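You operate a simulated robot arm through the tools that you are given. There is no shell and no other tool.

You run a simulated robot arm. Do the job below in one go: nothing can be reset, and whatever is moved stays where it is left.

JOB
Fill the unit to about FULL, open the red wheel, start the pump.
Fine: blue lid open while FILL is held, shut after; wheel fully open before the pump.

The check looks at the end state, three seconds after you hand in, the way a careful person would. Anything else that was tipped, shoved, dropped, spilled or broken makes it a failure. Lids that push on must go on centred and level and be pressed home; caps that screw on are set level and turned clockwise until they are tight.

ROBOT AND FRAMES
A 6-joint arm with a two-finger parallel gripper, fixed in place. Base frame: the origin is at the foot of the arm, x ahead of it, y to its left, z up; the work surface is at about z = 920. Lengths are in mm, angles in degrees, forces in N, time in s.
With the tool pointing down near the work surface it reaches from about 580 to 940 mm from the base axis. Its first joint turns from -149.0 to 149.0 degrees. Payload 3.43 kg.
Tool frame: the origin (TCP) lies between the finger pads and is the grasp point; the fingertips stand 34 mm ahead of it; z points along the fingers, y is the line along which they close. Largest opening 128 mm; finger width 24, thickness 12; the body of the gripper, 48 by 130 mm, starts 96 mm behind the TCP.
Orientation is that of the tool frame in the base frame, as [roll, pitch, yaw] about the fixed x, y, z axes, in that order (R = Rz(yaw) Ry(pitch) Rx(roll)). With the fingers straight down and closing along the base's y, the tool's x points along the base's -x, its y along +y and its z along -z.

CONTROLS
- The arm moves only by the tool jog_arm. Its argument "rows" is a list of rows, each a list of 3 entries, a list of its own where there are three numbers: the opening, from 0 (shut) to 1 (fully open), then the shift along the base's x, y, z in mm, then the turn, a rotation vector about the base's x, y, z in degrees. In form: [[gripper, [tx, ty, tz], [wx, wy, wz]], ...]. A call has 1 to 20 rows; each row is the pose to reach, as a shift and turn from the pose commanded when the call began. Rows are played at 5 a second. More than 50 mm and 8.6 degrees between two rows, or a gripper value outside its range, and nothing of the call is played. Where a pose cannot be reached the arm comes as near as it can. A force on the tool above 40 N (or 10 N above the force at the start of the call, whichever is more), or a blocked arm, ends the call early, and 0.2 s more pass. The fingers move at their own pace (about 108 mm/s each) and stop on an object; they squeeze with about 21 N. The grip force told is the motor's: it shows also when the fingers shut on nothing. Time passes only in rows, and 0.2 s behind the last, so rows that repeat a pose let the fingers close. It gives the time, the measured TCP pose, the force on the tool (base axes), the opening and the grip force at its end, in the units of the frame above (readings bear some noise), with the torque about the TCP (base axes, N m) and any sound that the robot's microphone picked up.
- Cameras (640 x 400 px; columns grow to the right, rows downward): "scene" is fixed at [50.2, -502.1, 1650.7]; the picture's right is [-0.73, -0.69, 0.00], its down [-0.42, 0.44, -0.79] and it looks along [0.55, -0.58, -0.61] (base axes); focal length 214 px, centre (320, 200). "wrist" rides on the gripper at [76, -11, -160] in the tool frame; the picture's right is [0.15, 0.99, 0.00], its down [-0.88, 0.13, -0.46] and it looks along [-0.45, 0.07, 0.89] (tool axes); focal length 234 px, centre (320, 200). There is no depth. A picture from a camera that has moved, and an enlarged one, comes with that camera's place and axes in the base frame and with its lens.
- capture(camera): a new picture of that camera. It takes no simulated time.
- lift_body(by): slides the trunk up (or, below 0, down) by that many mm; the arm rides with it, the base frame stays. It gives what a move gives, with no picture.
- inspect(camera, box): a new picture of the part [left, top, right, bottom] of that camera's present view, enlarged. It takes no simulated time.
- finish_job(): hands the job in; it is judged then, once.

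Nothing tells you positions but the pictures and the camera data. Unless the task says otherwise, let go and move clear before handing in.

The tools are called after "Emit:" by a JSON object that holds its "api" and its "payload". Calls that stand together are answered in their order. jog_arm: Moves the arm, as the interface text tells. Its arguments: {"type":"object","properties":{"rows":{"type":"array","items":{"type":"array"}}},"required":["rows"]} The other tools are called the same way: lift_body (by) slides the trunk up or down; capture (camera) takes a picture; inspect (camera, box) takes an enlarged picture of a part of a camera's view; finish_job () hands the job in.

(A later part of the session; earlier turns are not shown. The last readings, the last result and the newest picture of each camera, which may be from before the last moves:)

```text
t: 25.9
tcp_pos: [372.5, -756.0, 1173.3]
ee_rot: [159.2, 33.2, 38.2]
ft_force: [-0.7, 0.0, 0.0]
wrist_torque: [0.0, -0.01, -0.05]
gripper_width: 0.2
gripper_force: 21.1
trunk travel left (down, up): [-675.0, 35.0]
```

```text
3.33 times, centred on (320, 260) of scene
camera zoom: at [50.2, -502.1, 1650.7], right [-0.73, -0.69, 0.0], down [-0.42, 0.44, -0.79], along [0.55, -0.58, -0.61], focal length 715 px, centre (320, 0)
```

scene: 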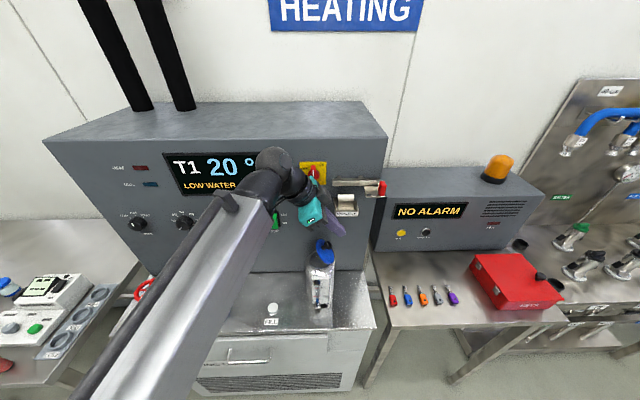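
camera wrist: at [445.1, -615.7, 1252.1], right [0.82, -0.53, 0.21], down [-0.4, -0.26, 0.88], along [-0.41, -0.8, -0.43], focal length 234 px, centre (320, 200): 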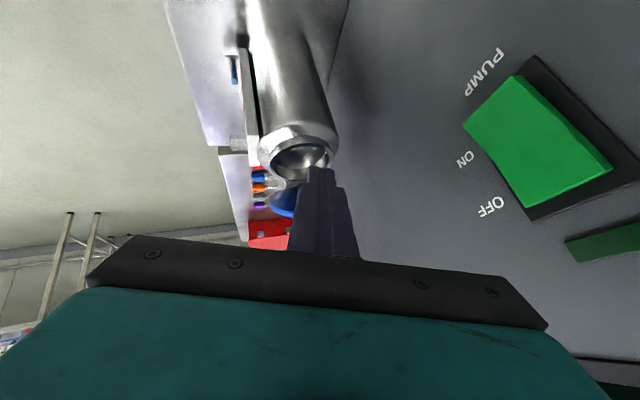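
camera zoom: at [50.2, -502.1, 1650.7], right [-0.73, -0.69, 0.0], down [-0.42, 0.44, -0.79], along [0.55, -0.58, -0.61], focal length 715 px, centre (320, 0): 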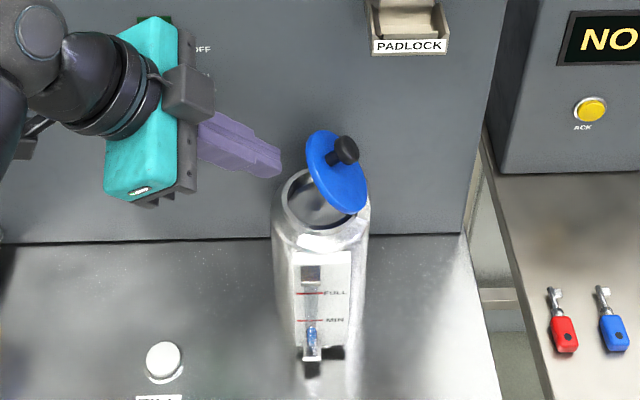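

Emit:
{"api": "jog_arm", "payload": {"rows": [[0.0, [-12, -12, 0], [0, 0, 0]], [0.0, [-24, -24, 0], [0, 0, 0]], [0.0, [-36.8, -36.8, 0], [0, 0, 0]], [0.0, [-42.4, -42.4, 4], [0, 0, 0]], [0.0, [-48.1, -48.1, 8], [0, 0, 0]], [0.0, [-54.4, -54.4, 10], [0, 0, 0]]]}}

Emit:
{"api": "inspect", "payload": {"camera": "scene", "box": [270, 200, 370, 320]}}

```text
t: 27.3
tcp_pos: [317.4, -809.3, 1182.5]
ee_rot: [159.2, 33.2, 38.1]
ft_force: [-0.6, 0.2, -0.6]
wrist_torque: [0.0, 0.01, -0.03]
gripper_width: 0.0
gripper_force: 20.7
trunk travel left (down, up): [-675.0, 35.0]
```

```text
3.33 times, centred on (320, 260) of scene
camera zoom: at [50.2, -502.1, 1650.7], right [-0.73, -0.69, 0.0], down [-0.42, 0.44, -0.79], along [0.55, -0.58, -0.61], focal length 715 px, centre (320, 0)
```

zoom: 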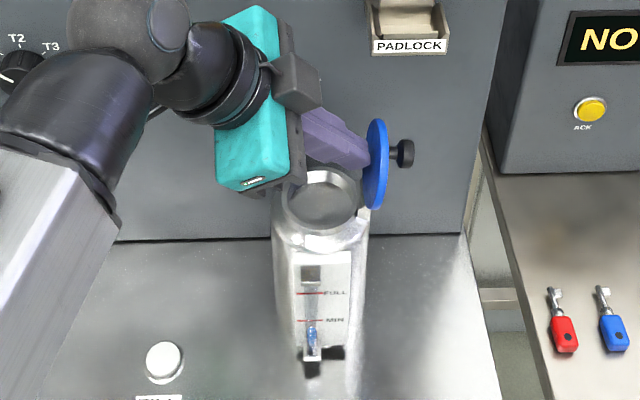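

The lid is about upright. A little further past vertical.

Emit:
{"api": "jog_arm", "payload": {"rows": [[0.0, [-6, -6, 1], [0, 0, 0]], [0.0, [-12, -12, 0], [0, 0, 0]], [0.0, [-17, -17, -2], [0, 0, 0]]]}}

Emit:
{"api": "inspect", "payload": {"camera": "scene", "box": [270, 200, 370, 320]}}

```text
t: 27.9
tcp_pos: [314.6, -811.9, 1182.2]
ee_rot: [159.3, 32.3, 38.7]
ft_force: [10.2, 17.1, 9.4]
wrist_torque: [0.17, -0.11, -0.1]
gripper_width: 0.1
gripper_force: 20.2
trunk travel left (down, up): [-675.0, 35.0]
stopped in row 3: the force on the tool passed its limit at 46 N (the readings are from after the stop); the commanded pose is now the measured one
```

```text
3.33 times, centred on (320, 260) of scene
camera zoom: at [50.2, -502.1, 1650.7], right [-0.73, -0.69, 0.0], down [-0.42, 0.44, -0.79], along [0.55, -0.58, -0.61], focal length 715 px, centre (320, 0)
```

zoom: 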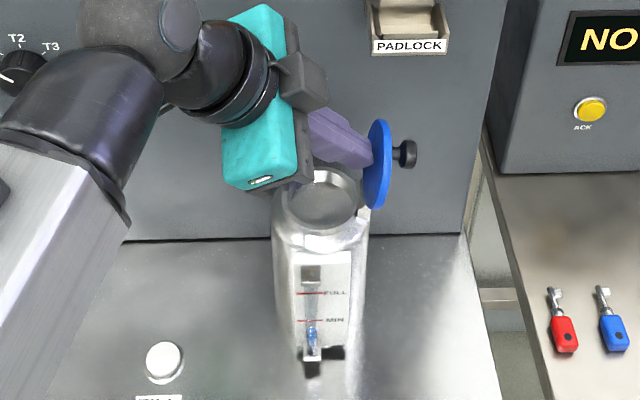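

The lid has reached its stop just past vertical. I'll withdraw and move over the FILL button with the hand upright.

Emit:
{"api": "jog_arm", "payload": {"rows": [[0.0, [20, 20, 0], [0, 0, 0]], [0.0, [42, 42, 0], [0, 0, 0]], [0.0, [30, 70, 10], [6.05, -1.74, 0]], [0.0, [45, 100, 10], [12.1, -3.48, 0]], [0.0, [62, 125, 0], [18.1, -5.2, 0]], [0.0, [80, 148, -20], [24.2, -6.95, 0]], [0.0, [93.9, 163.4, -50], [30.2, -8.7, 0]], [0.0, [93.9, 163.4, -90], [36.28, -10.43, 0]], [0.0, [93.9, 163.4, -132], [36.28, -10.43, 0]]]}}

Emit:
{"api": "capture", "payload": {"camera": "wrist"}}

Emit:
{"api": "capture", "payload": {"camera": "scene"}}

Emit:
{"api": "inspect", "payload": {"camera": "scene", "box": [290, 220, 370, 320]}}

```text
t: 29.9
tcp_pos: [407.0, -653.4, 1047.1]
ee_rot: [-179.7, 0.1, 44.7]
ft_force: [0.0, 0.0, -0.5]
wrist_torque: [0.02, 0.01, 0.01]
gripper_width: 0.0
gripper_force: 20.9
trunk travel left (down, up): [-675.0, 35.0]
```

```text
taken
camera wrist: at [454.1, -593.3, 1206.6], right [0.8, -0.6, -0.01], down [-0.53, -0.71, 0.46], along [-0.28, -0.36, -0.89], focal length 234 px, centre (320, 200)
```

wrist: 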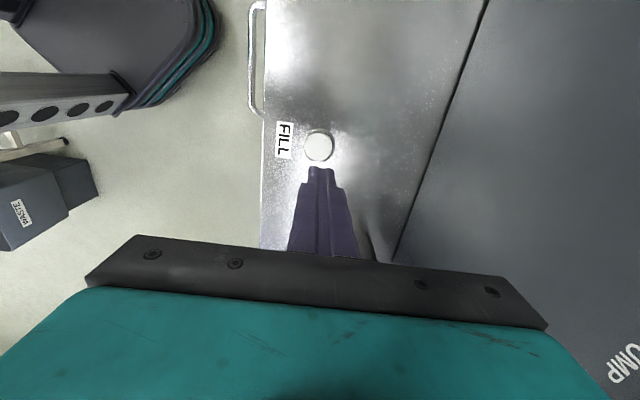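

```text
taken
```

scene: 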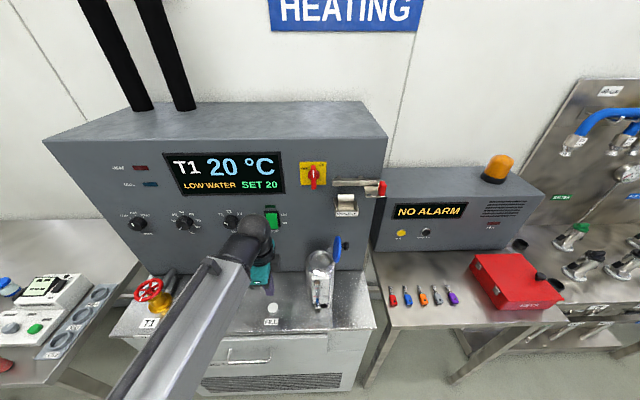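

```text
4.00 times, centred on (330, 270) of scene
camera zoom: at [50.2, -502.1, 1650.7], right [-0.73, -0.69, 0.0], down [-0.42, 0.44, -0.79], along [0.55, -0.58, -0.61], focal length 858 px, centre (280, -80)
```

zoom: 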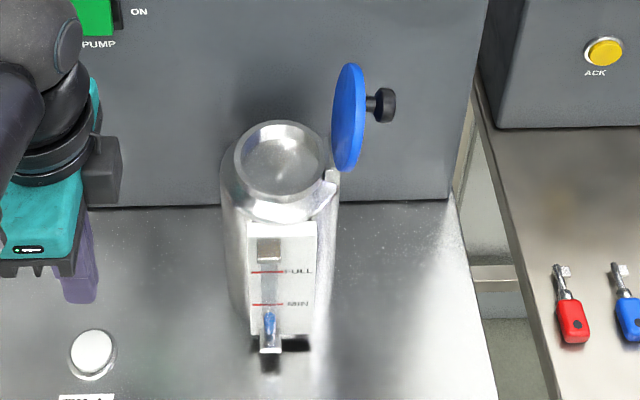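

The lid stays open by itself, and the gauge is in clear view of the scene camera. I'll go lower over FILL and check alignment.

Emit:
{"api": "jog_arm", "payload": {"rows": [[0.0, [-1, -1, -35], [0, 0, 0]], [0.0, [-1, -1, -67], [0, 0, 0]]]}}

Emit:
{"api": "inspect", "payload": {"camera": "wrist", "box": [240, 90, 400, 250]}}

Emit:
{"api": "inspect", "payload": {"camera": "scene", "box": [240, 260, 320, 340]}}

```text
t: 30.5
tcp_pos: [404.9, -653.8, 980.7]
ee_rot: [-179.7, 0.2, 44.8]
ft_force: [0.2, 1.3, -0.9]
wrist_torque: [0.02, 0.0, -0.02]
gripper_width: 0.0
gripper_force: 20.9
trunk travel left (down, up): [-675.0, 35.0]
```

```text
2.50 times, centred on (320, 170) of wrist
camera zoom: at [453.3, -594.1, 1139.6], right [0.8, -0.6, -0.01], down [-0.53, -0.71, 0.46], along [-0.28, -0.36, -0.89], focal length 585 px, centre (320, 275)
```

zoom: 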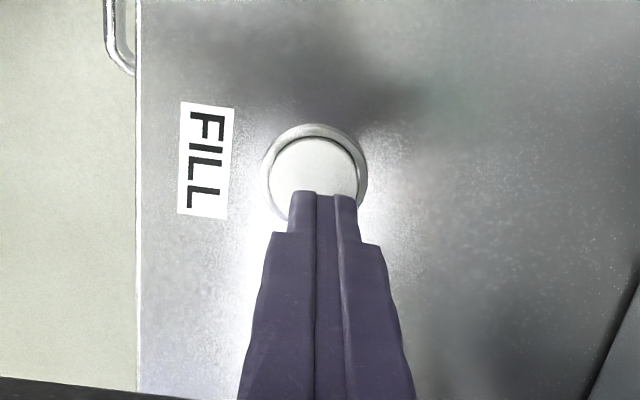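

```text
5.00 times, centred on (280, 300) of scene
camera zoom: at [50.2, -502.1, 1650.7], right [-0.73, -0.69, 0.0], down [-0.42, 0.44, -0.79], along [0.55, -0.58, -0.61], focal length 1072 px, centre (520, -300)
```

zoom: 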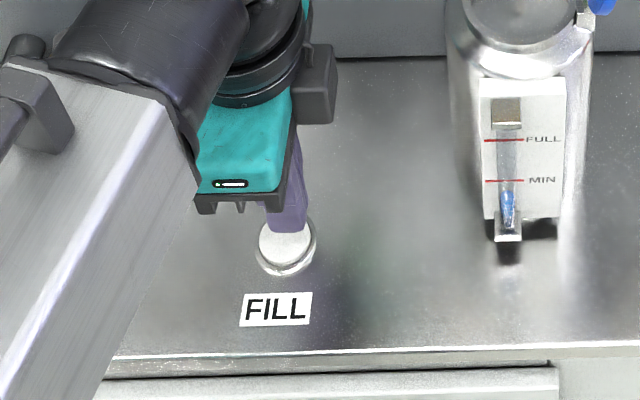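

Emit:
{"api": "jog_arm", "payload": {"rows": [[0.0, [-5.6, -2.8, 0], [0, 0, 0]], [0.0, [-5.6, -2.8, -5], [0, 0, 0]], [0.0, [-5.6, -2.8, -9], [0, 0, 0]]]}}

Emit:
{"api": "inspect", "payload": {"camera": "wrist", "box": [240, 90, 400, 250]}}

Emit:
{"api": "inspect", "payload": {"camera": "scene", "box": [240, 260, 320, 340]}}

```text
t: 31.3
tcp_pos: [400.3, -656.9, 970.9]
ee_rot: [-179.7, 0.1, 44.8]
ft_force: [-0.6, -1.1, -0.1]
wrist_torque: [0.02, 0.02, 0.0]
gripper_width: 0.0
gripper_force: 20.4
trunk travel left (down, up): [-675.0, 35.0]
```

```text
2.50 times, centred on (320, 170) of wrist
camera zoom: at [447.1, -596.9, 1130.8], right [0.8, -0.6, -0.01], down [-0.53, -0.71, 0.46], along [-0.28, -0.36, -0.89], focal length 585 px, centre (320, 275)
```

zoom: 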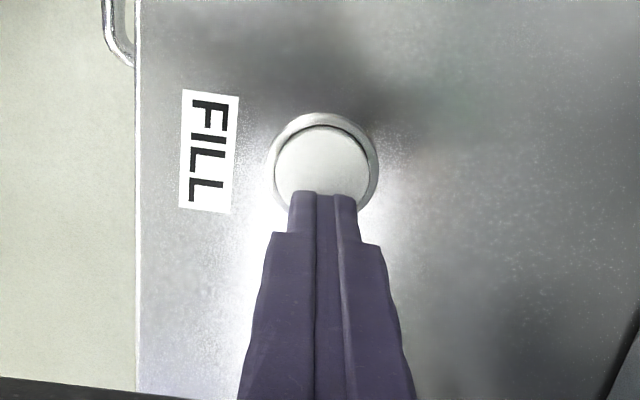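

```text
5.00 times, centred on (280, 300) of scene
camera zoom: at [50.2, -502.1, 1650.7], right [-0.73, -0.69, 0.0], down [-0.42, 0.44, -0.79], along [0.55, -0.58, -0.61], focal length 1072 px, centre (520, -300)
```

zoom: 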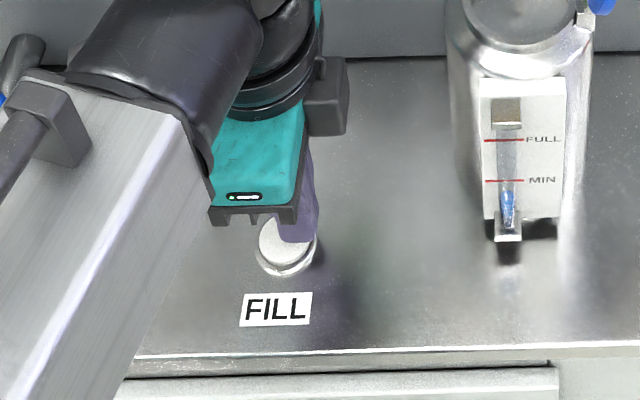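

I misread the picture's direction: the button lies the other way. I'll correct by about 13 mm and check.

Emit:
{"api": "jog_arm", "payload": {"rows": [[0.0, [5, 5, 3], [0, 0, 0]], [0.0, [9.2, 9.2, 3], [0, 0, 0]], [0.0, [9.2, 9.2, 0], [0, 0, 0]]]}}

Emit:
{"api": "inspect", "payload": {"camera": "wrist", "box": [240, 90, 400, 250]}}

Emit:
{"api": "inspect", "payload": {"camera": "scene", "box": [240, 260, 320, 340]}}

```text
t: 32.1
tcp_pos: [408.6, -646.8, 973.2]
ee_rot: [-179.7, 0.2, 44.7]
ft_force: [0.1, 0.7, 0.4]
wrist_torque: [-0.03, -0.01, 0.0]
gripper_width: 0.0
gripper_force: 21.0
trunk travel left (down, up): [-675.0, 35.0]
```

```text
2.50 times, centred on (320, 170) of wrist
camera zoom: at [456.3, -587.0, 1131.3], right [0.8, -0.6, -0.01], down [-0.53, -0.71, 0.46], along [-0.28, -0.36, -0.89], focal length 585 px, centre (320, 275)
```

zoom: 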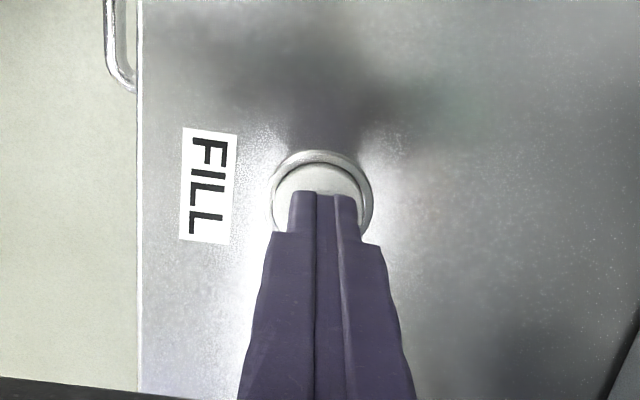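

```text
5.00 times, centred on (280, 300) of scene
camera zoom: at [50.2, -502.1, 1650.7], right [-0.73, -0.69, 0.0], down [-0.42, 0.44, -0.79], along [0.55, -0.58, -0.61], focal length 1072 px, centre (520, -300)
```

zoom: 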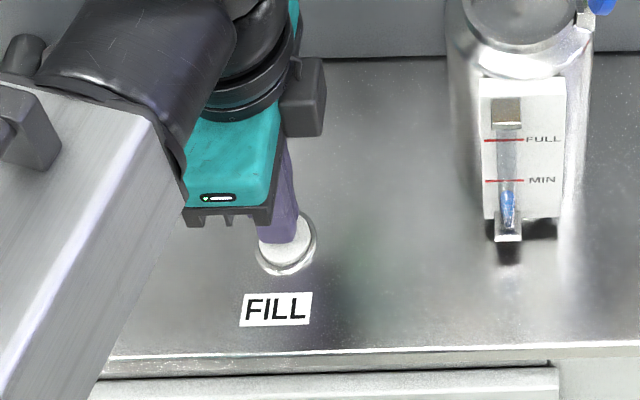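

Aligned. Now I'll press down gently and watch the force and gauge.

Emit:
{"api": "jog_arm", "payload": {"rows": [[0.0, [-1, -1, -4], [0, 0, 0]], [0.0, [-1, -1, -8], [0, 0, 0]], [0.0, [-1, -1, -11], [0, 0, 0]]]}}

Emit:
{"api": "inspect", "payload": {"camera": "scene", "box": [240, 260, 340, 340]}}

```text
t: 32.9
tcp_pos: [408.2, -648.3, 962.6]
ee_rot: [-179.7, 0.2, 44.6]
ft_force: [0.2, -0.3, 0.8]
wrist_torque: [0.01, 0.0, -0.01]
gripper_width: 0.0
gripper_force: 21.0
trunk travel left (down, up): [-675.0, 35.0]
heard: click
```

```text
5.00 times, centred on (290, 300) of scene
camera zoom: at [50.2, -502.1, 1650.7], right [-0.73, -0.69, 0.0], down [-0.42, 0.44, -0.79], along [0.55, -0.58, -0.61], focal length 1072 px, centre (470, -300)
```

zoom: 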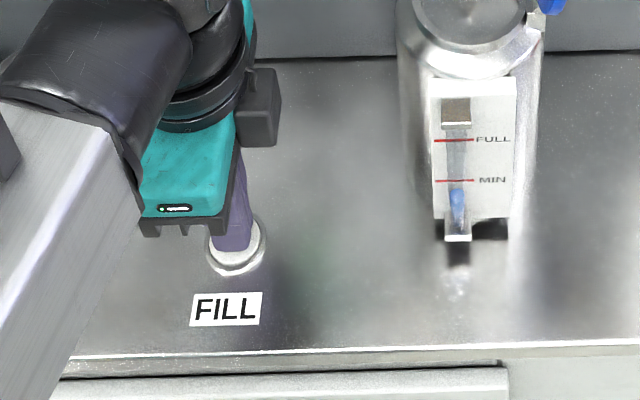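

A click: FILL is pressed. I'll hold it in short steps and read the gauge.

Emit:
{"api": "jog_arm", "payload": {"rows": [[0.0, [0, 0, 0], [0, 0, 0]], [0.0, [0, 0, 0], [0, 0, 0]], [0.0, [0, 0, 0], [0, 0, 0]], [0.0, [0, 0, 0], [0, 0, 0]]]}}

Emit:
{"api": "inspect", "payload": {"camera": "scene", "box": [300, 265, 340, 290]}}

```text
t: 33.9
tcp_pos: [407.2, -648.8, 961.4]
ee_rot: [-179.7, 0.1, 44.7]
ft_force: [-1.2, -0.4, 2.4]
wrist_torque: [-0.01, 0.02, 0.0]
gripper_width: 0.0
gripper_force: 20.9
trunk travel left (down, up): [-675.0, 35.0]
```

```text
16.00 times, centred on (320, 278) of scene
camera zoom: at [50.2, -502.1, 1650.7], right [-0.73, -0.69, 0.0], down [-0.42, 0.44, -0.79], along [0.55, -0.58, -0.61], focal length 3432 px, centre (320, -1040)
```

zoom: 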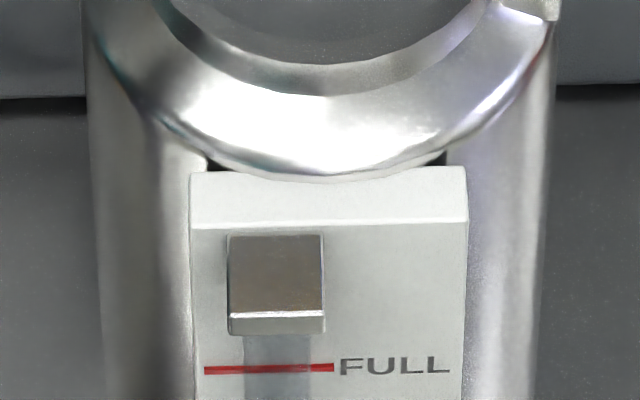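

Emit:
{"api": "inspect", "payload": {"camera": "scene", "box": [300, 280, 340, 315]}}

```text
11.43 times, centred on (320, 298) of scene
camera zoom: at [50.2, -502.1, 1650.7], right [-0.73, -0.69, 0.0], down [-0.42, 0.44, -0.79], along [0.55, -0.58, -0.61], focal length 2451 px, centre (320, -914)
```

zoom: 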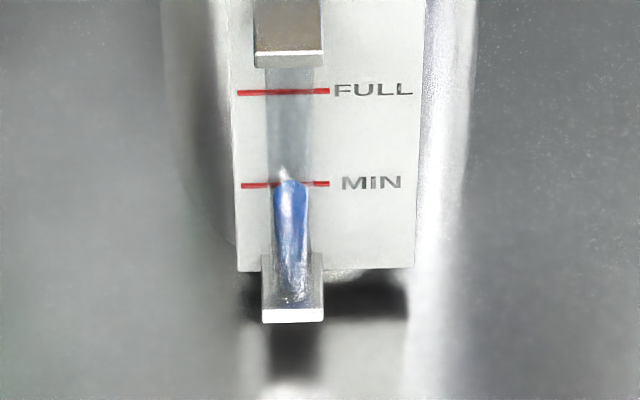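

The level has risen to just above MIN. Holding on in steps.

Emit:
{"api": "jog_arm", "payload": {"rows": [[0.0, [0, 0, 0], [0, 0, 0]], [0.0, [0, 0, 0], [0, 0, 0]], [0.0, [0, 0, 0], [0, 0, 0]], [0.0, [0, 0, 0], [0, 0, 0]], [0.0, [0, 0, 0], [0, 0, 0]], [0.0, [0, 0, 0], [0, 0, 0]], [0.0, [0, 0, 0], [0, 0, 0]]]}}

Emit:
{"api": "inspect", "payload": {"camera": "scene", "box": [300, 280, 340, 315]}}

```text
t: 35.5
tcp_pos: [406.6, -648.0, 961.0]
ee_rot: [-179.7, 0.2, 44.8]
ft_force: [-1.2, -1.9, 3.3]
wrist_torque: [-0.01, -0.02, 0.0]
gripper_width: 0.1
gripper_force: 20.9
trunk travel left (down, up): [-675.0, 35.0]
```

```text
11.43 times, centred on (320, 298) of scene
camera zoom: at [50.2, -502.1, 1650.7], right [-0.73, -0.69, 0.0], down [-0.42, 0.44, -0.79], along [0.55, -0.58, -0.61], focal length 2451 px, centre (320, -914)
```

zoom: 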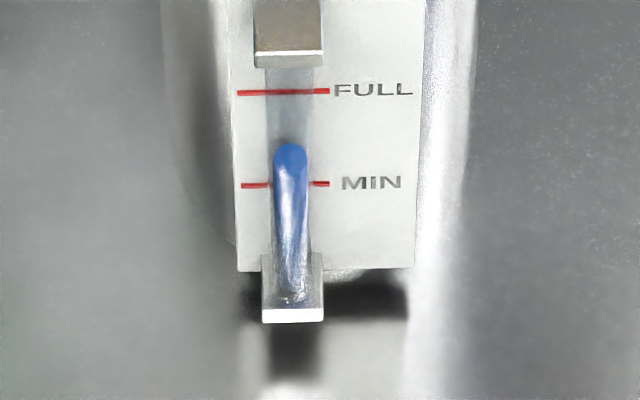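

Emit:
{"api": "jog_arm", "payload": {"rows": [[0.0, [0, 0, 0], [0, 0, 0]], [0.0, [0, 0, 0], [0, 0, 0]], [0.0, [0, 0, 0], [0, 0, 0]], [0.0, [0, 0, 0], [0, 0, 0]], [0.0, [0, 0, 0], [0, 0, 0]]]}}

Emit:
{"api": "inspect", "payload": {"camera": "scene", "box": [300, 280, 340, 315]}}

Emit:
{"api": "capture", "payload": {"camera": "scene"}}

```text
t: 36.7
tcp_pos: [406.0, -648.4, 960.4]
ee_rot: [-179.7, 0.2, 44.7]
ft_force: [-0.1, 0.1, 2.3]
wrist_torque: [0.0, 0.03, -0.02]
gripper_width: 0.1
gripper_force: 21.1
trunk travel left (down, up): [-675.0, 35.0]
```

```text
11.43 times, centred on (320, 298) of scene
camera zoom: at [50.2, -502.1, 1650.7], right [-0.73, -0.69, 0.0], down [-0.42, 0.44, -0.79], along [0.55, -0.58, -0.61], focal length 2451 px, centre (320, -914)
```

zoom: 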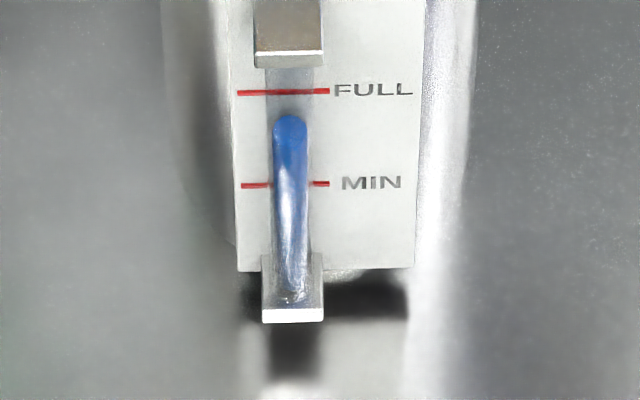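

```text
taken
```

scene: 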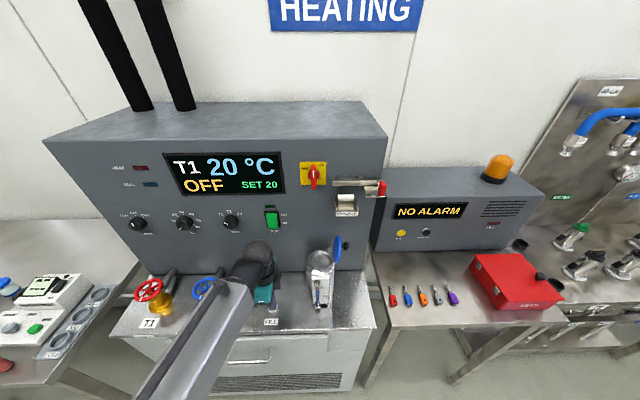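

LOW WATER has cleared. Allowing for the tube standing in front of the scale, it needs about half a second more, then I'll release.

Emit:
{"api": "jog_arm", "payload": {"rows": [[0.0, [0, 0, 0], [0, 0, 0]], [0.0, [0, 0, 0], [0, 0, 0]], [0.0, [0, 0, 20], [0, 0, 0]], [0.0, [0, 0, 50], [0, 0, 0]]]}}

Emit:
{"api": "inspect", "payload": {"camera": "scene", "box": [300, 280, 340, 315]}}

```text
t: 37.7
tcp_pos: [407.5, -648.5, 1012.2]
ee_rot: [-179.7, 0.2, 44.7]
ft_force: [0.2, -0.5, 0.1]
wrist_torque: [0.0, 0.0, 0.01]
gripper_width: 0.2
gripper_force: 21.2
trunk travel left (down, up): [-675.0, 35.0]
```

```text
11.43 times, centred on (320, 298) of scene
camera zoom: at [50.2, -502.1, 1650.7], right [-0.73, -0.69, 0.0], down [-0.42, 0.44, -0.79], along [0.55, -0.58, -0.61], focal length 2451 px, centre (320, -914)
```

zoom: 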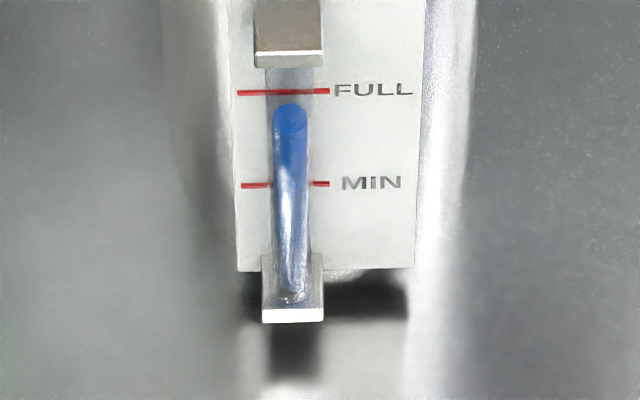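

The level reads FULL once the parallax is allowed for, and the display no longer shows LOW WATER. Next I'll shut the lid by going round to its outer side and pushing the knob back over. First I'll move up and across, leaning outward to stay clear of the padlock holder.

Emit:
{"api": "jog_arm", "payload": {"rows": [[0.0, [-11, 11, 40], [-2.83, -2.83, 0]], [0.0, [-22, 22, 80], [-5.66, -5.66, 0]], [0.0, [-22, 22, 120], [-8.5, -8.5, 0]], [0.0, [-22, 22, 160], [-11.3, -11.3, 0]], [0.0, [-22, 22, 200], [-14.14, -14.14, 0]], [0.0, [-53, -9, 220], [-14.14, -14.14, 0]], [0.0, [-84, -40, 238], [-14.14, -14.14, 0]], [0.0, [-115, -71, 238], [-14.14, -14.14, 0]], [0.0, [-146, -102, 238], [-14.14, -14.14, 0]], [0.0, [-177, -133, 238], [-14.14, -14.14, 0]], [0.0, [-207, -163, 238], [-14.14, -14.14, 0]]]}}

Emit:
{"api": "capture", "payload": {"camera": "scene"}}

Emit:
{"api": "capture", "payload": {"camera": "wrist"}}

```text
t: 40.1
tcp_pos: [200.6, -811.9, 1248.4]
ee_rot: [160.4, 0.0, 44.7]
ft_force: [-0.9, 1.1, 0.4]
wrist_torque: [-0.01, 0.0, 0.01]
gripper_width: 0.2
gripper_force: 20.9
trunk travel left (down, up): [-675.0, 35.0]
```

```text
taken
```

scene: 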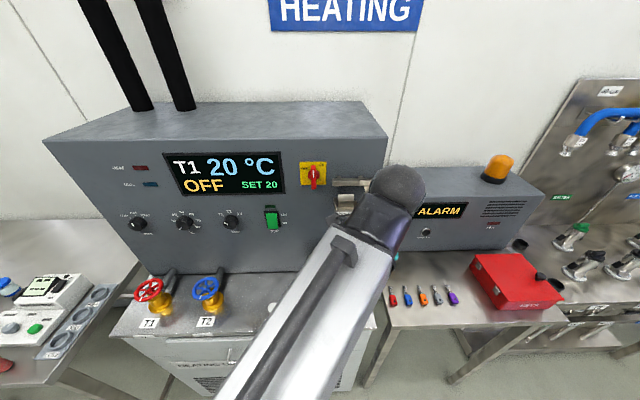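

```text
taken
camera wrist: at [209.0, -714.2, 1394.5], right [0.76, -0.56, 0.33], down [-0.65, -0.6, 0.47], along [-0.07, -0.58, -0.82], focal length 234 px, centre (320, 200)
```

wrist: 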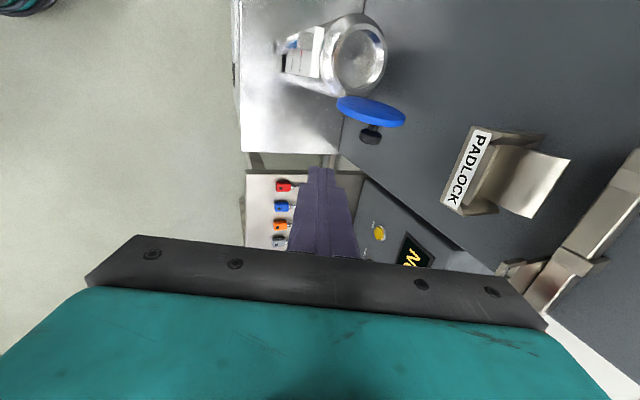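

Emit:
{"api": "jog_arm", "payload": {"rows": [[0.0, [-3, -3, -27], [0, 0, 0]], [0.0, [-3, -3, -54], [0, 0, 0]], [0.0, [15, -21, -54], [0, 0, 0]], [0.0, [33, -39, -54], [0, 0, 0]]]}}

Emit:
{"api": "capture", "payload": {"camera": "wrist"}}

```text
t: 41.1
tcp_pos: [234.1, -851.5, 1195.1]
ee_rot: [160.3, 0.1, 44.6]
ft_force: [0.9, -0.8, -0.1]
wrist_torque: [0.02, 0.0, 0.02]
gripper_width: 0.0
gripper_force: 20.6
trunk travel left (down, up): [-675.0, 35.0]
```

```text
taken
camera wrist: at [243.5, -752.6, 1340.2], right [0.76, -0.56, 0.33], down [-0.65, -0.6, 0.47], along [-0.07, -0.58, -0.81], focal length 234 px, centre (320, 200)
```

wrist: 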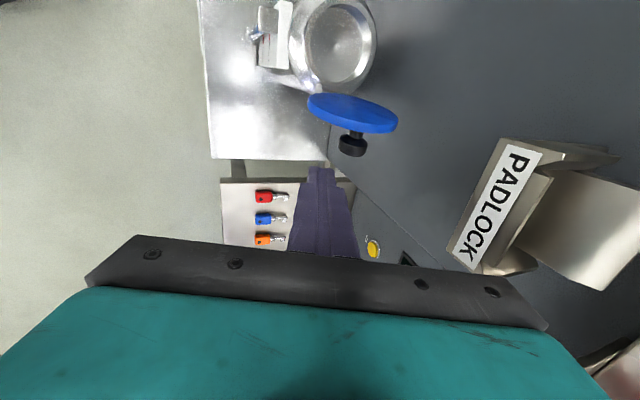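

Emit:
{"api": "jog_arm", "payload": {"rows": [[0.0, [9.5, -9.5, 0], [0, 0, 0]], [0.0, [19, -19, 0], [0, 0, 0]]]}}

Emit:
{"api": "capture", "payload": {"camera": "wrist"}}

```text
t: 41.7
tcp_pos: [253.4, -869.3, 1194.8]
ee_rot: [160.3, 0.0, 44.5]
ft_force: [0.6, 0.5, 0.5]
wrist_torque: [-0.01, -0.01, 0.03]
gripper_width: 0.2
gripper_force: 21.2
trunk travel left (down, up): [-675.0, 35.0]
```

```text
taken
camera wrist: at [262.5, -771.7, 1341.1], right [0.76, -0.56, 0.33], down [-0.65, -0.6, 0.47], along [-0.07, -0.58, -0.81], focal length 234 px, centre (320, 200)
```

wrist: 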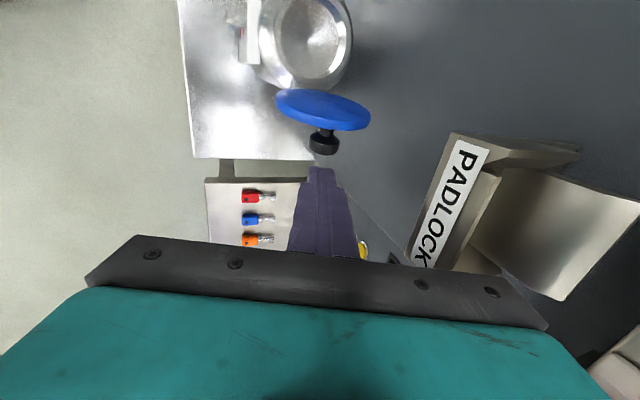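

The fingertips are lined up with the knob on its outer side. Pushing it back over now.

Emit:
{"api": "jog_arm", "payload": {"rows": [[0.0, [8.5, 8.5, 0], [0, 0, 0]], [0.0, [17, 17, 1], [0, 0, 0]], [0.0, [24.4, 24.4, 2], [0, 0, 0]], [0.0, [33.2, 33.2, 4], [0, 0, 0]], [0.0, [42, 42, 5], [0, 0, 0]]]}}

Emit:
{"api": "capture", "payload": {"camera": "wrist"}}

Emit:
{"api": "capture", "payload": {"camera": "scene"}}

```text
t: 42.9
tcp_pos: [295.1, -827.6, 1200.3]
ee_rot: [160.2, 0.1, 44.7]
ft_force: [0.3, -0.3, -0.6]
wrist_torque: [0.0, 0.01, 0.01]
gripper_width: 0.3
gripper_force: 20.8
trunk travel left (down, up): [-675.0, 35.0]
```

```text
taken
camera wrist: at [304.4, -729.0, 1346.1], right [0.76, -0.56, 0.33], down [-0.65, -0.6, 0.47], along [-0.07, -0.58, -0.81], focal length 234 px, centre (320, 200)
```

wrist: 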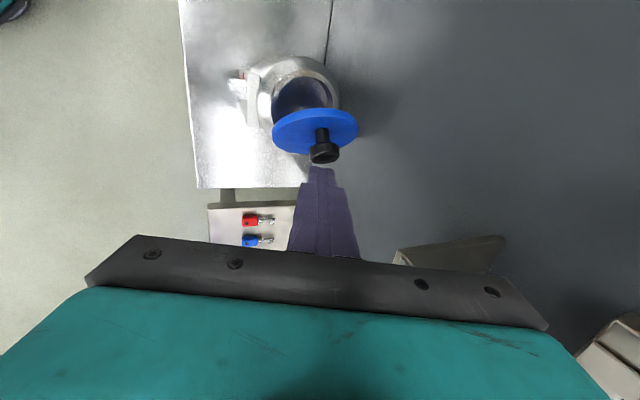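

```text
taken
```

scene: 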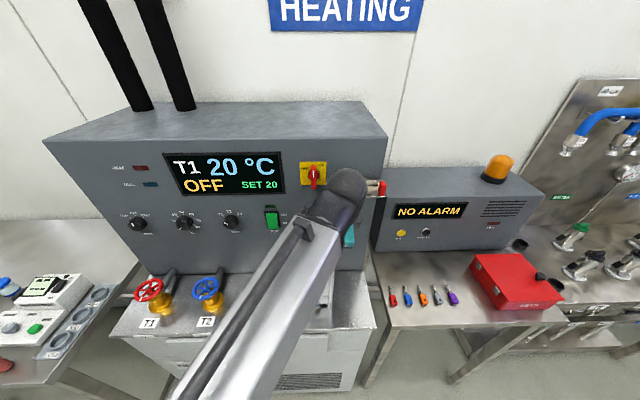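

Emit:
{"api": "jog_arm", "payload": {"rows": [[0.0, [4.6, 4.6, 0], [0, 0, 0]], [0.0, [9.2, 9.2, 0], [0, 0, 0]], [0.0, [13.5, 13.5, -1], [0, 0, 0]], [0.0, [17.7, 17.7, -3], [0, 0, 0]], [0.0, [21.2, 21.2, -5.5], [0, 0, 0]], [0.0, [24.7, 24.7, -8], [0, 0, 0]], [0.0, [28, 28, -11.5], [0, 0, 0]], [0.0, [31.1, 31.1, -15], [0, 0, 0]]]}}

Emit:
{"api": "capture", "payload": {"camera": "wrist"}}

```text
t: 44.7
tcp_pos: [326.1, -796.0, 1185.5]
ee_rot: [160.3, 0.1, 44.6]
ft_force: [-0.9, 0.6, -1.1]
wrist_torque: [-0.03, 0.0, 0.01]
gripper_width: 0.0
gripper_force: 21.0
trunk travel left (down, up): [-675.0, 35.0]
```

```text
taken
camera wrist: at [335.8, -697.8, 1331.2], right [0.76, -0.56, 0.33], down [-0.65, -0.6, 0.47], along [-0.07, -0.58, -0.81], focal length 234 px, centre (320, 200)
```

wrist: 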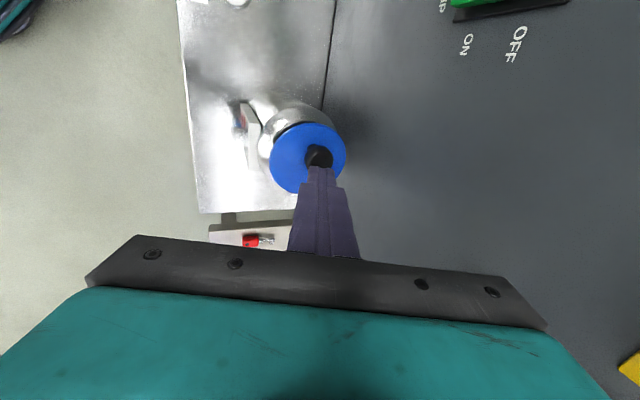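

Nearly shut. I'll follow it down and press gently on the knob.

Emit:
{"api": "jog_arm", "payload": {"rows": [[0.0, [4, 4, -5], [0, 0, 0]], [0.0, [8, 8, -10], [0, 0, 0]], [0.0, [11, 11, -15], [0, 0, 0]], [0.0, [12, 12, -19], [0, 0, 0]], [0.0, [12, 12, -22], [0, 0, 0]]]}}

Emit:
{"api": "inspect", "payload": {"camera": "wrist", "box": [220, 80, 400, 220]}}

```text
t: 45.9
tcp_pos: [335.1, -785.4, 1173.0]
ee_rot: [159.5, 0.6, 44.4]
ft_force: [-5.5, 1.4, 17.0]
wrist_torque: [0.12, 0.13, 0.02]
gripper_width: 0.0
gripper_force: 20.9
trunk travel left (down, up): [-675.0, 35.0]
stopped in row 5: the force on the tool passed its limit at 43 N (the readings are from after the stop); the commanded pose is now the measured one
```

```text
2.86 times, centred on (310, 150) of wrist
camera zoom: at [344.2, -685.6, 1317.2], right [0.76, -0.56, 0.34], down [-0.65, -0.59, 0.48], along [-0.07, -0.59, -0.81], focal length 669 px, centre (349, 343)
```

zoom: 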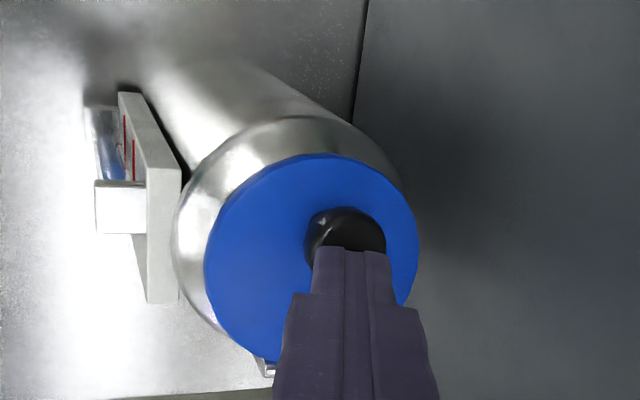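

The lid met a firm stop under 40 N, so it looks shut. I'll back off and verify.

Emit:
{"api": "jog_arm", "payload": {"rows": [[0.0, [0, 0, 30], [0, 0, 0]], [0.0, [0, 10, 60], [2.5, 2.5, 0]], [0.0, [0, 40, 70], [5, 5, 0]], [0.0, [0, 75, 70], [8, 8, 0]], [0.0, [0, 110, 60], [11, 11, 0]], [0.0, [0, 150, 40], [14.14, 14.14, 0]], [0.0, [20, 170, 10], [14.14, 14.14, 0]], [0.0, [50, 200, 0], [14.14, 14.14, 0]]]}}

Emit:
{"api": "capture", "payload": {"camera": "scene"}}

Emit:
{"api": "inspect", "payload": {"camera": "scene", "box": [280, 235, 380, 315]}}

```text
t: 47.7
tcp_pos: [387.2, -587.3, 1167.5]
ee_rot: [179.7, 0.6, 44.6]
ft_force: [0.2, 0.1, 0.1]
wrist_torque: [0.0, -0.01, 0.0]
gripper_width: 0.0
gripper_force: 21.1
trunk travel left (down, up): [-675.0, 35.0]
```

```text
taken
```

scene: 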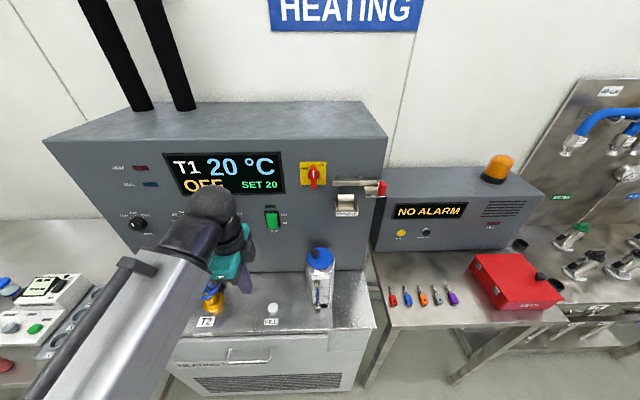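

```text
5.00 times, centred on (330, 275) of scene
camera zoom: at [50.2, -502.1, 1650.7], right [-0.73, -0.69, 0.0], down [-0.42, 0.44, -0.79], along [0.55, -0.58, -0.61], focal length 1072 px, centre (270, -175)
```

zoom: 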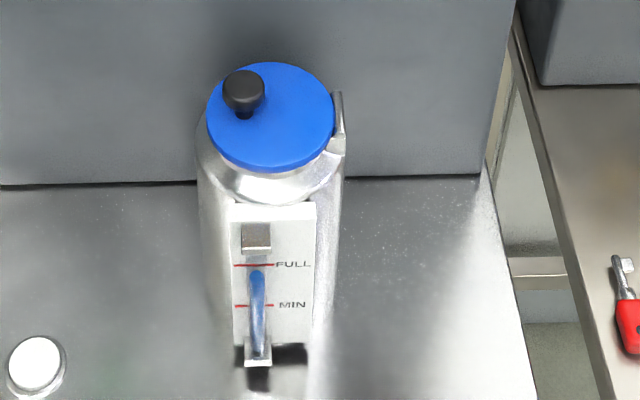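

The lid is shut exactly as it was at first, and the level is at FULL. Next is the red wheel: I'll move above it and look closely.

Emit:
{"api": "jog_arm", "payload": {"rows": [[0.0, [39, 24, 0], [0, 0, 0]], [0.0, [78, 49, 0], [0, 0, 0]], [0.0, [117, 73, 0], [0, 0, 0]], [0.0, [156, 97, 0], [0, 0, 0]], [0.0, [195, 122, 0], [0, 0, 0]], [0.3, [234, 146, 0], [0, 0, 0]], [0.6, [273, 171, -10], [0, 0, 0]], [0.9, [312, 195, -27], [0, 0, 0]], [0.95, [312, 195, -47], [0, 0, 0]]]}}

Emit:
{"api": "capture", "payload": {"camera": "wrist"}}

Emit:
{"api": "inspect", "payload": {"camera": "wrist", "box": [240, 80, 400, 240]}}

Emit:
{"api": "capture", "payload": {"camera": "scene"}}

```text
t: 49.7
tcp_pos: [698.1, -391.6, 1121.8]
ee_rot: [179.6, 0.7, 44.7]
ft_force: [-0.3, -0.4, -0.5]
wrist_torque: [-0.01, 0.01, 0.01]
gripper_width: 121.8
gripper_force: 0.0
trunk travel left (down, up): [-675.0, 35.0]
```

```text
taken
camera wrist: at [745.5, -328.7, 1280.6], right [0.8, -0.6, 0.0], down [-0.53, -0.71, 0.47], along [-0.28, -0.37, -0.89], focal length 234 px, centre (320, 200)
```

wrist: 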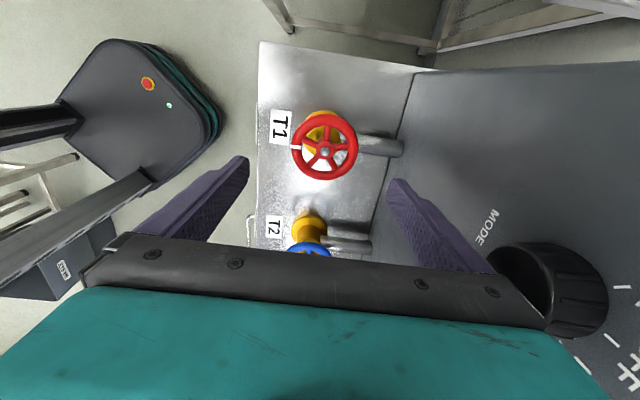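

```text
2.50 times, centred on (320, 160) of wrist
camera zoom: at [745.5, -328.7, 1280.6], right [0.8, -0.6, 0.0], down [-0.53, -0.71, 0.47], along [-0.28, -0.37, -0.89], focal length 585 px, centre (320, 300)
```

zoom: 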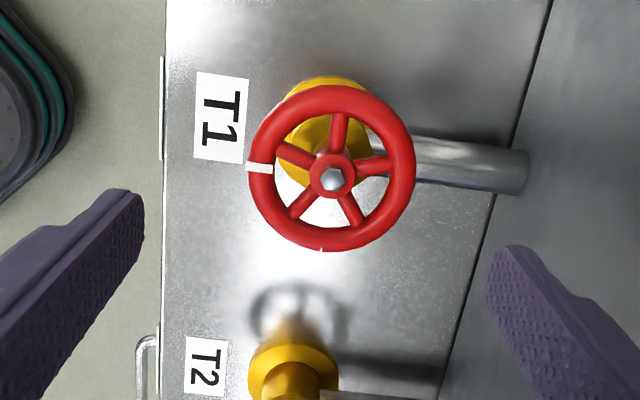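

```text
taken
```

scene: 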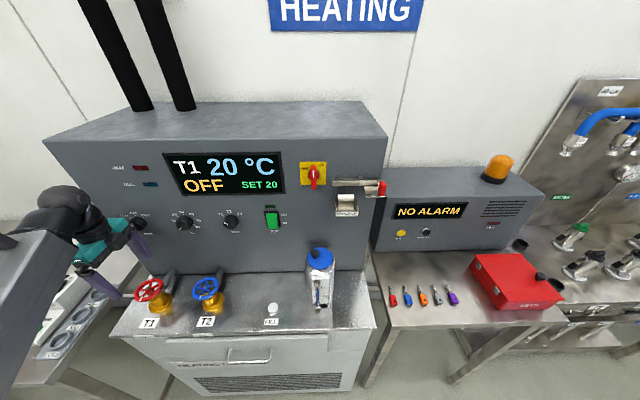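

The wheel hub is at about (705, -391, 1002), with an 80 mm rim lying flat. I'll centre over it, level the hand and go down with the fingers open around the rim.

Emit:
{"api": "jog_arm", "payload": {"rows": [[0.95, [6.9, 0.6, 0], [0.78, -0.21, 0]], [0.95, [6.9, 0.6, -30], [0.78, -0.21, 0]], [0.95, [6.9, 0.6, -60], [0.78, -0.21, 0]], [0.95, [6.9, 0.6, -80], [0.78, -0.21, 0]], [0.95, [6.9, 0.6, -90], [0.78, -0.21, 0]], [0.95, [6.9, 0.6, -96], [0.78, -0.21, 0]]]}}

Emit:
{"api": "inspect", "payload": {"camera": "wrist", "box": [220, 90, 420, 250]}}

Emit:
{"api": "inspect", "payload": {"camera": "scene", "box": [100, 220, 220, 340]}}

```text
t: 51.1
tcp_pos: [705.9, -391.7, 1026.0]
ee_rot: [-179.9, -0.1, 44.7]
ft_force: [1.0, -0.2, 0.8]
wrist_torque: [-0.03, 0.02, -0.02]
gripper_width: 121.9
gripper_force: 0.0
trunk travel left (down, up): [-675.0, 35.0]
```

```text
2.50 times, centred on (320, 170) of wrist
camera zoom: at [752.6, -331.6, 1186.1], right [0.8, -0.6, 0.0], down [-0.54, -0.71, 0.45], along [-0.27, -0.36, -0.89], focal length 585 px, centre (320, 275)
```

zoom: 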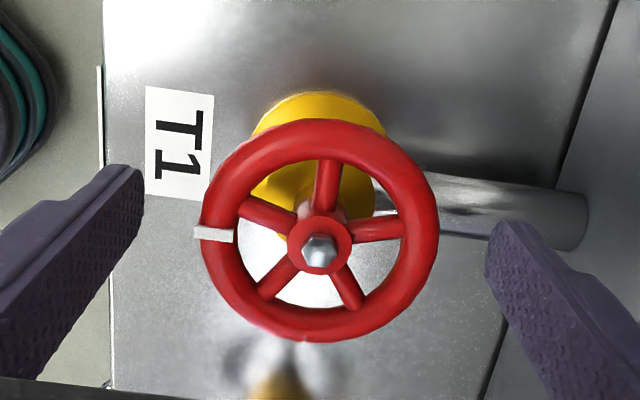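

```text
3.33 times, centred on (160, 280) of scene
camera zoom: at [50.2, -502.1, 1650.7], right [-0.73, -0.69, 0.0], down [-0.42, 0.44, -0.79], along [0.55, -0.58, -0.61], focal length 715 px, centre (853, -67)
```

zoom: 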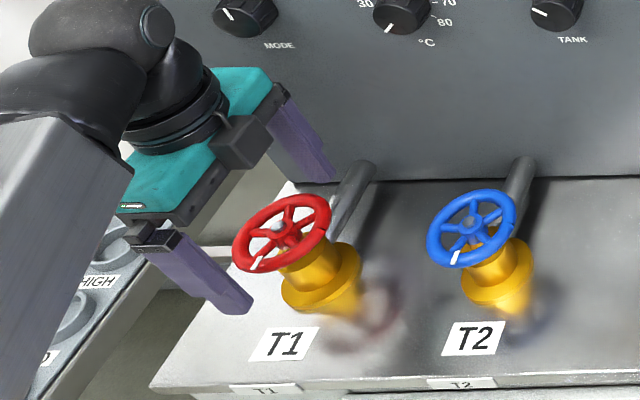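

The rim sits centred between the fingers. I'll check the wheel for direction markings before gripping.

Emit:
{"api": "inspect", "payload": {"camera": "wrist", "box": [265, 130, 375, 230]}}

Emit:
{"api": "inspect", "payload": {"camera": "scene", "box": [130, 265, 190, 335]}}

```text
4.00 times, centred on (320, 180) of wrist
camera zoom: at [752.6, -331.6, 1186.1], right [0.8, -0.6, 0.0], down [-0.54, -0.71, 0.45], along [-0.27, -0.36, -0.89], focal length 937 px, centre (320, 280)
```

zoom: 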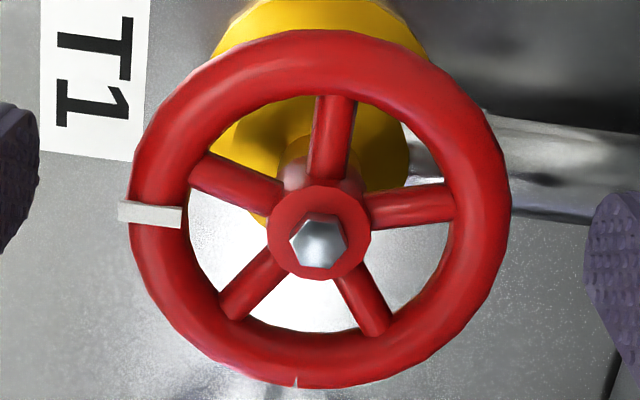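

```text
5.71 times, centred on (160, 300) of scene
camera zoom: at [50.2, -502.1, 1650.7], right [-0.73, -0.69, 0.0], down [-0.42, 0.44, -0.79], along [0.55, -0.58, -0.61], focal length 1226 px, centre (1234, -371)
```

zoom: 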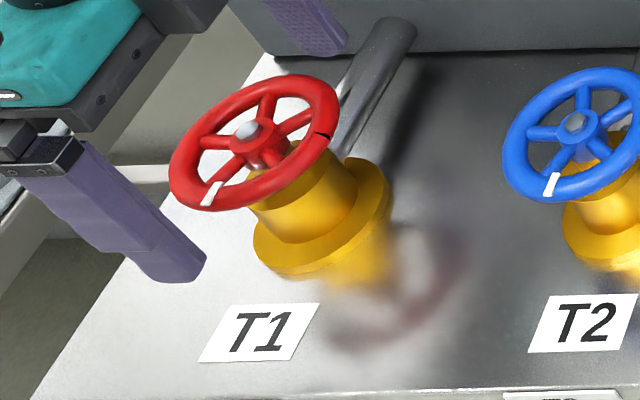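

No arrows, just an index stripe. I'll grip the rim and try the usual opening direction, counter-clockwise seen from above.

Emit:
{"api": "jog_arm", "payload": {"rows": [[0.5, [0, 0, 0], [0, 0, 0]], [0.5, [0, 0, 0], [0, 0, 0]], [0.5, [0, 0, 0], [0, 0, 0]], [0.5, [0, 0, 0], [0, 0, 4]], [0.5, [0, 0, 0], [0, 0, 10]], [0.5, [0, 0, 0], [0, 0, 16]], [0.5, [0, 0, 0], [0, 0, 22]]]}}

Emit:
{"api": "inspect", "payload": {"camera": "wrist", "box": [220, 90, 420, 250]}}

Emit:
{"api": "inspect", "payload": {"camera": "scene", "box": [130, 265, 190, 335]}}

```text
t: 52.7
tcp_pos: [706.1, -391.0, 1026.8]
ee_rot: [-179.8, -0.1, 66.8]
ft_force: [-5.6, 2.2, -1.6]
wrist_torque: [-0.63, -1.21, -0.01]
gripper_width: 80.7
gripper_force: 44.3
trunk travel left (down, up): [-675.0, 35.0]
```

```text
2.50 times, centred on (320, 170) of wrist
camera zoom: at [725.7, -318.4, 1186.1], right [0.97, -0.26, 0.0], down [-0.23, -0.86, 0.45], along [-0.12, -0.44, -0.89], focal length 585 px, centre (320, 275)
```

zoom: 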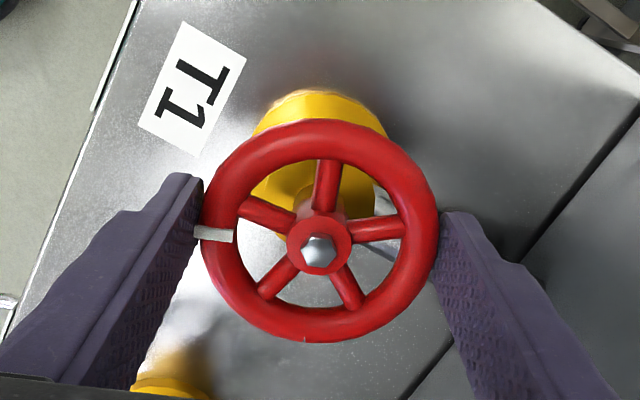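

```text
5.71 times, centred on (160, 300) of scene
camera zoom: at [50.2, -502.1, 1650.7], right [-0.73, -0.69, 0.0], down [-0.42, 0.44, -0.79], along [0.55, -0.58, -0.61], focal length 1226 px, centre (1234, -371)
```

zoom: 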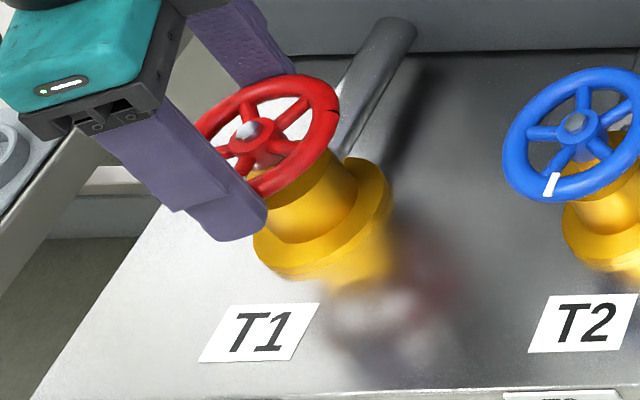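

The wheel turns freely counter-clockwise with the hand. Continuing the turn.

Emit:
{"api": "jog_arm", "payload": {"rows": [[0.5, [0, 0, 0], [0, 0, 8]], [0.5, [0, 0, 0], [0, 0, 16]], [0.5, [0, 0, 0], [0, 0, 24]], [0.5, [0, 0, 0], [0, 0, 32]], [0.5, [0, 0, 0], [0, 0, 40]], [0.5, [0, 0, 0], [0, 0, 48]], [0.5, [0, 0, 0], [0, 0, 56]], [0.5, [0, 0, 0], [0, 0, 64]], [0.5, [0, 0, 0], [0, 0, 72]], [0.5, [0, 0, 0], [0, 0, 80]]]}}

Emit:
{"api": "inspect", "payload": {"camera": "wrist", "box": [220, 90, 420, 250]}}

Emit:
{"api": "capture", "payload": {"camera": "scene"}}

```text
t: 54.9
tcp_pos: [702.4, -391.3, 1027.3]
ee_rot: [-179.7, -0.4, 146.7]
ft_force: [-25.5, 3.8, -13.5]
wrist_torque: [-0.74, 0.32, -0.04]
gripper_width: 81.0
gripper_force: 45.5
trunk travel left (down, up): [-675.0, 35.0]
```

```text
2.50 times, centred on (320, 170) of wrist
camera zoom: at [634.9, -360.9, 1186.5], right [0.42, 0.91, 0.0], down [0.81, -0.37, 0.45], along [0.41, -0.19, -0.89], focal length 585 px, centre (320, 275)
```

zoom: 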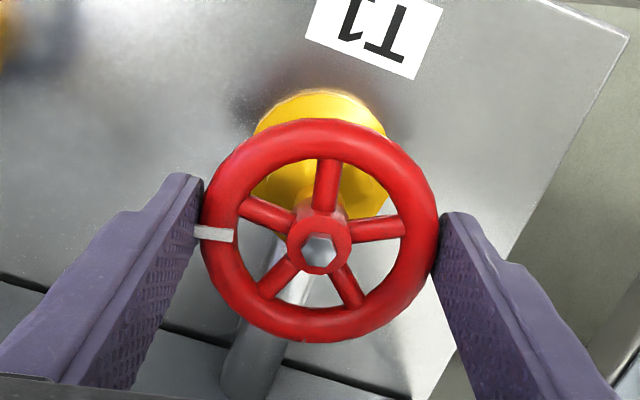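

```text
taken
```

scene: 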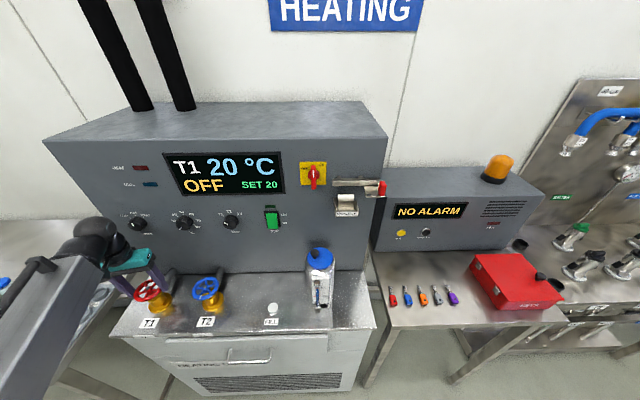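

102° so far, still moving freely. I'll ease the side load by a few millimetres and keep turning.

Emit:
{"api": "jog_arm", "payload": {"rows": [[0.5, [-2, 0.3, 0.5], [0, 0, 5]], [0.5, [-4, 0.6, 1], [0, 0, 12]], [0.5, [-4, 0.6, 1], [0, 0, 20]], [0.5, [-4, 0.6, 1], [0, 0, 28]], [0.5, [-4, 0.6, 1], [0, 0, 36]], [0.5, [-4, 0.6, 1], [0, 0, 44]]]}}

Emit:
{"api": "inspect", "payload": {"camera": "wrist", "box": [220, 90, 420, 250]}}

```text
t: 56.3
tcp_pos: [702.1, -393.0, 1026.9]
ee_rot: [-179.9, -0.2, -169.1]
ft_force: [-7.5, -12.4, -10.2]
wrist_torque: [0.89, 1.09, 0.03]
gripper_width: 80.8
gripper_force: 45.1
trunk travel left (down, up): [-675.0, 35.0]
```

```text
2.50 times, centred on (320, 170) of wrist
camera zoom: at [630.6, -419.3, 1186.2], right [-0.33, 0.94, 0.0], down [0.84, 0.29, 0.45], along [0.43, 0.15, -0.89], focal length 585 px, centre (320, 275)
```

zoom: 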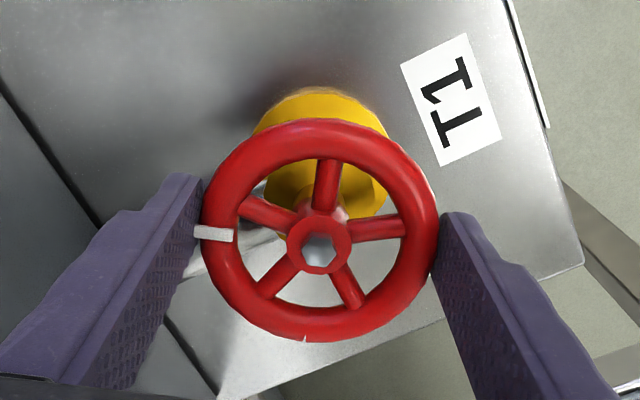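

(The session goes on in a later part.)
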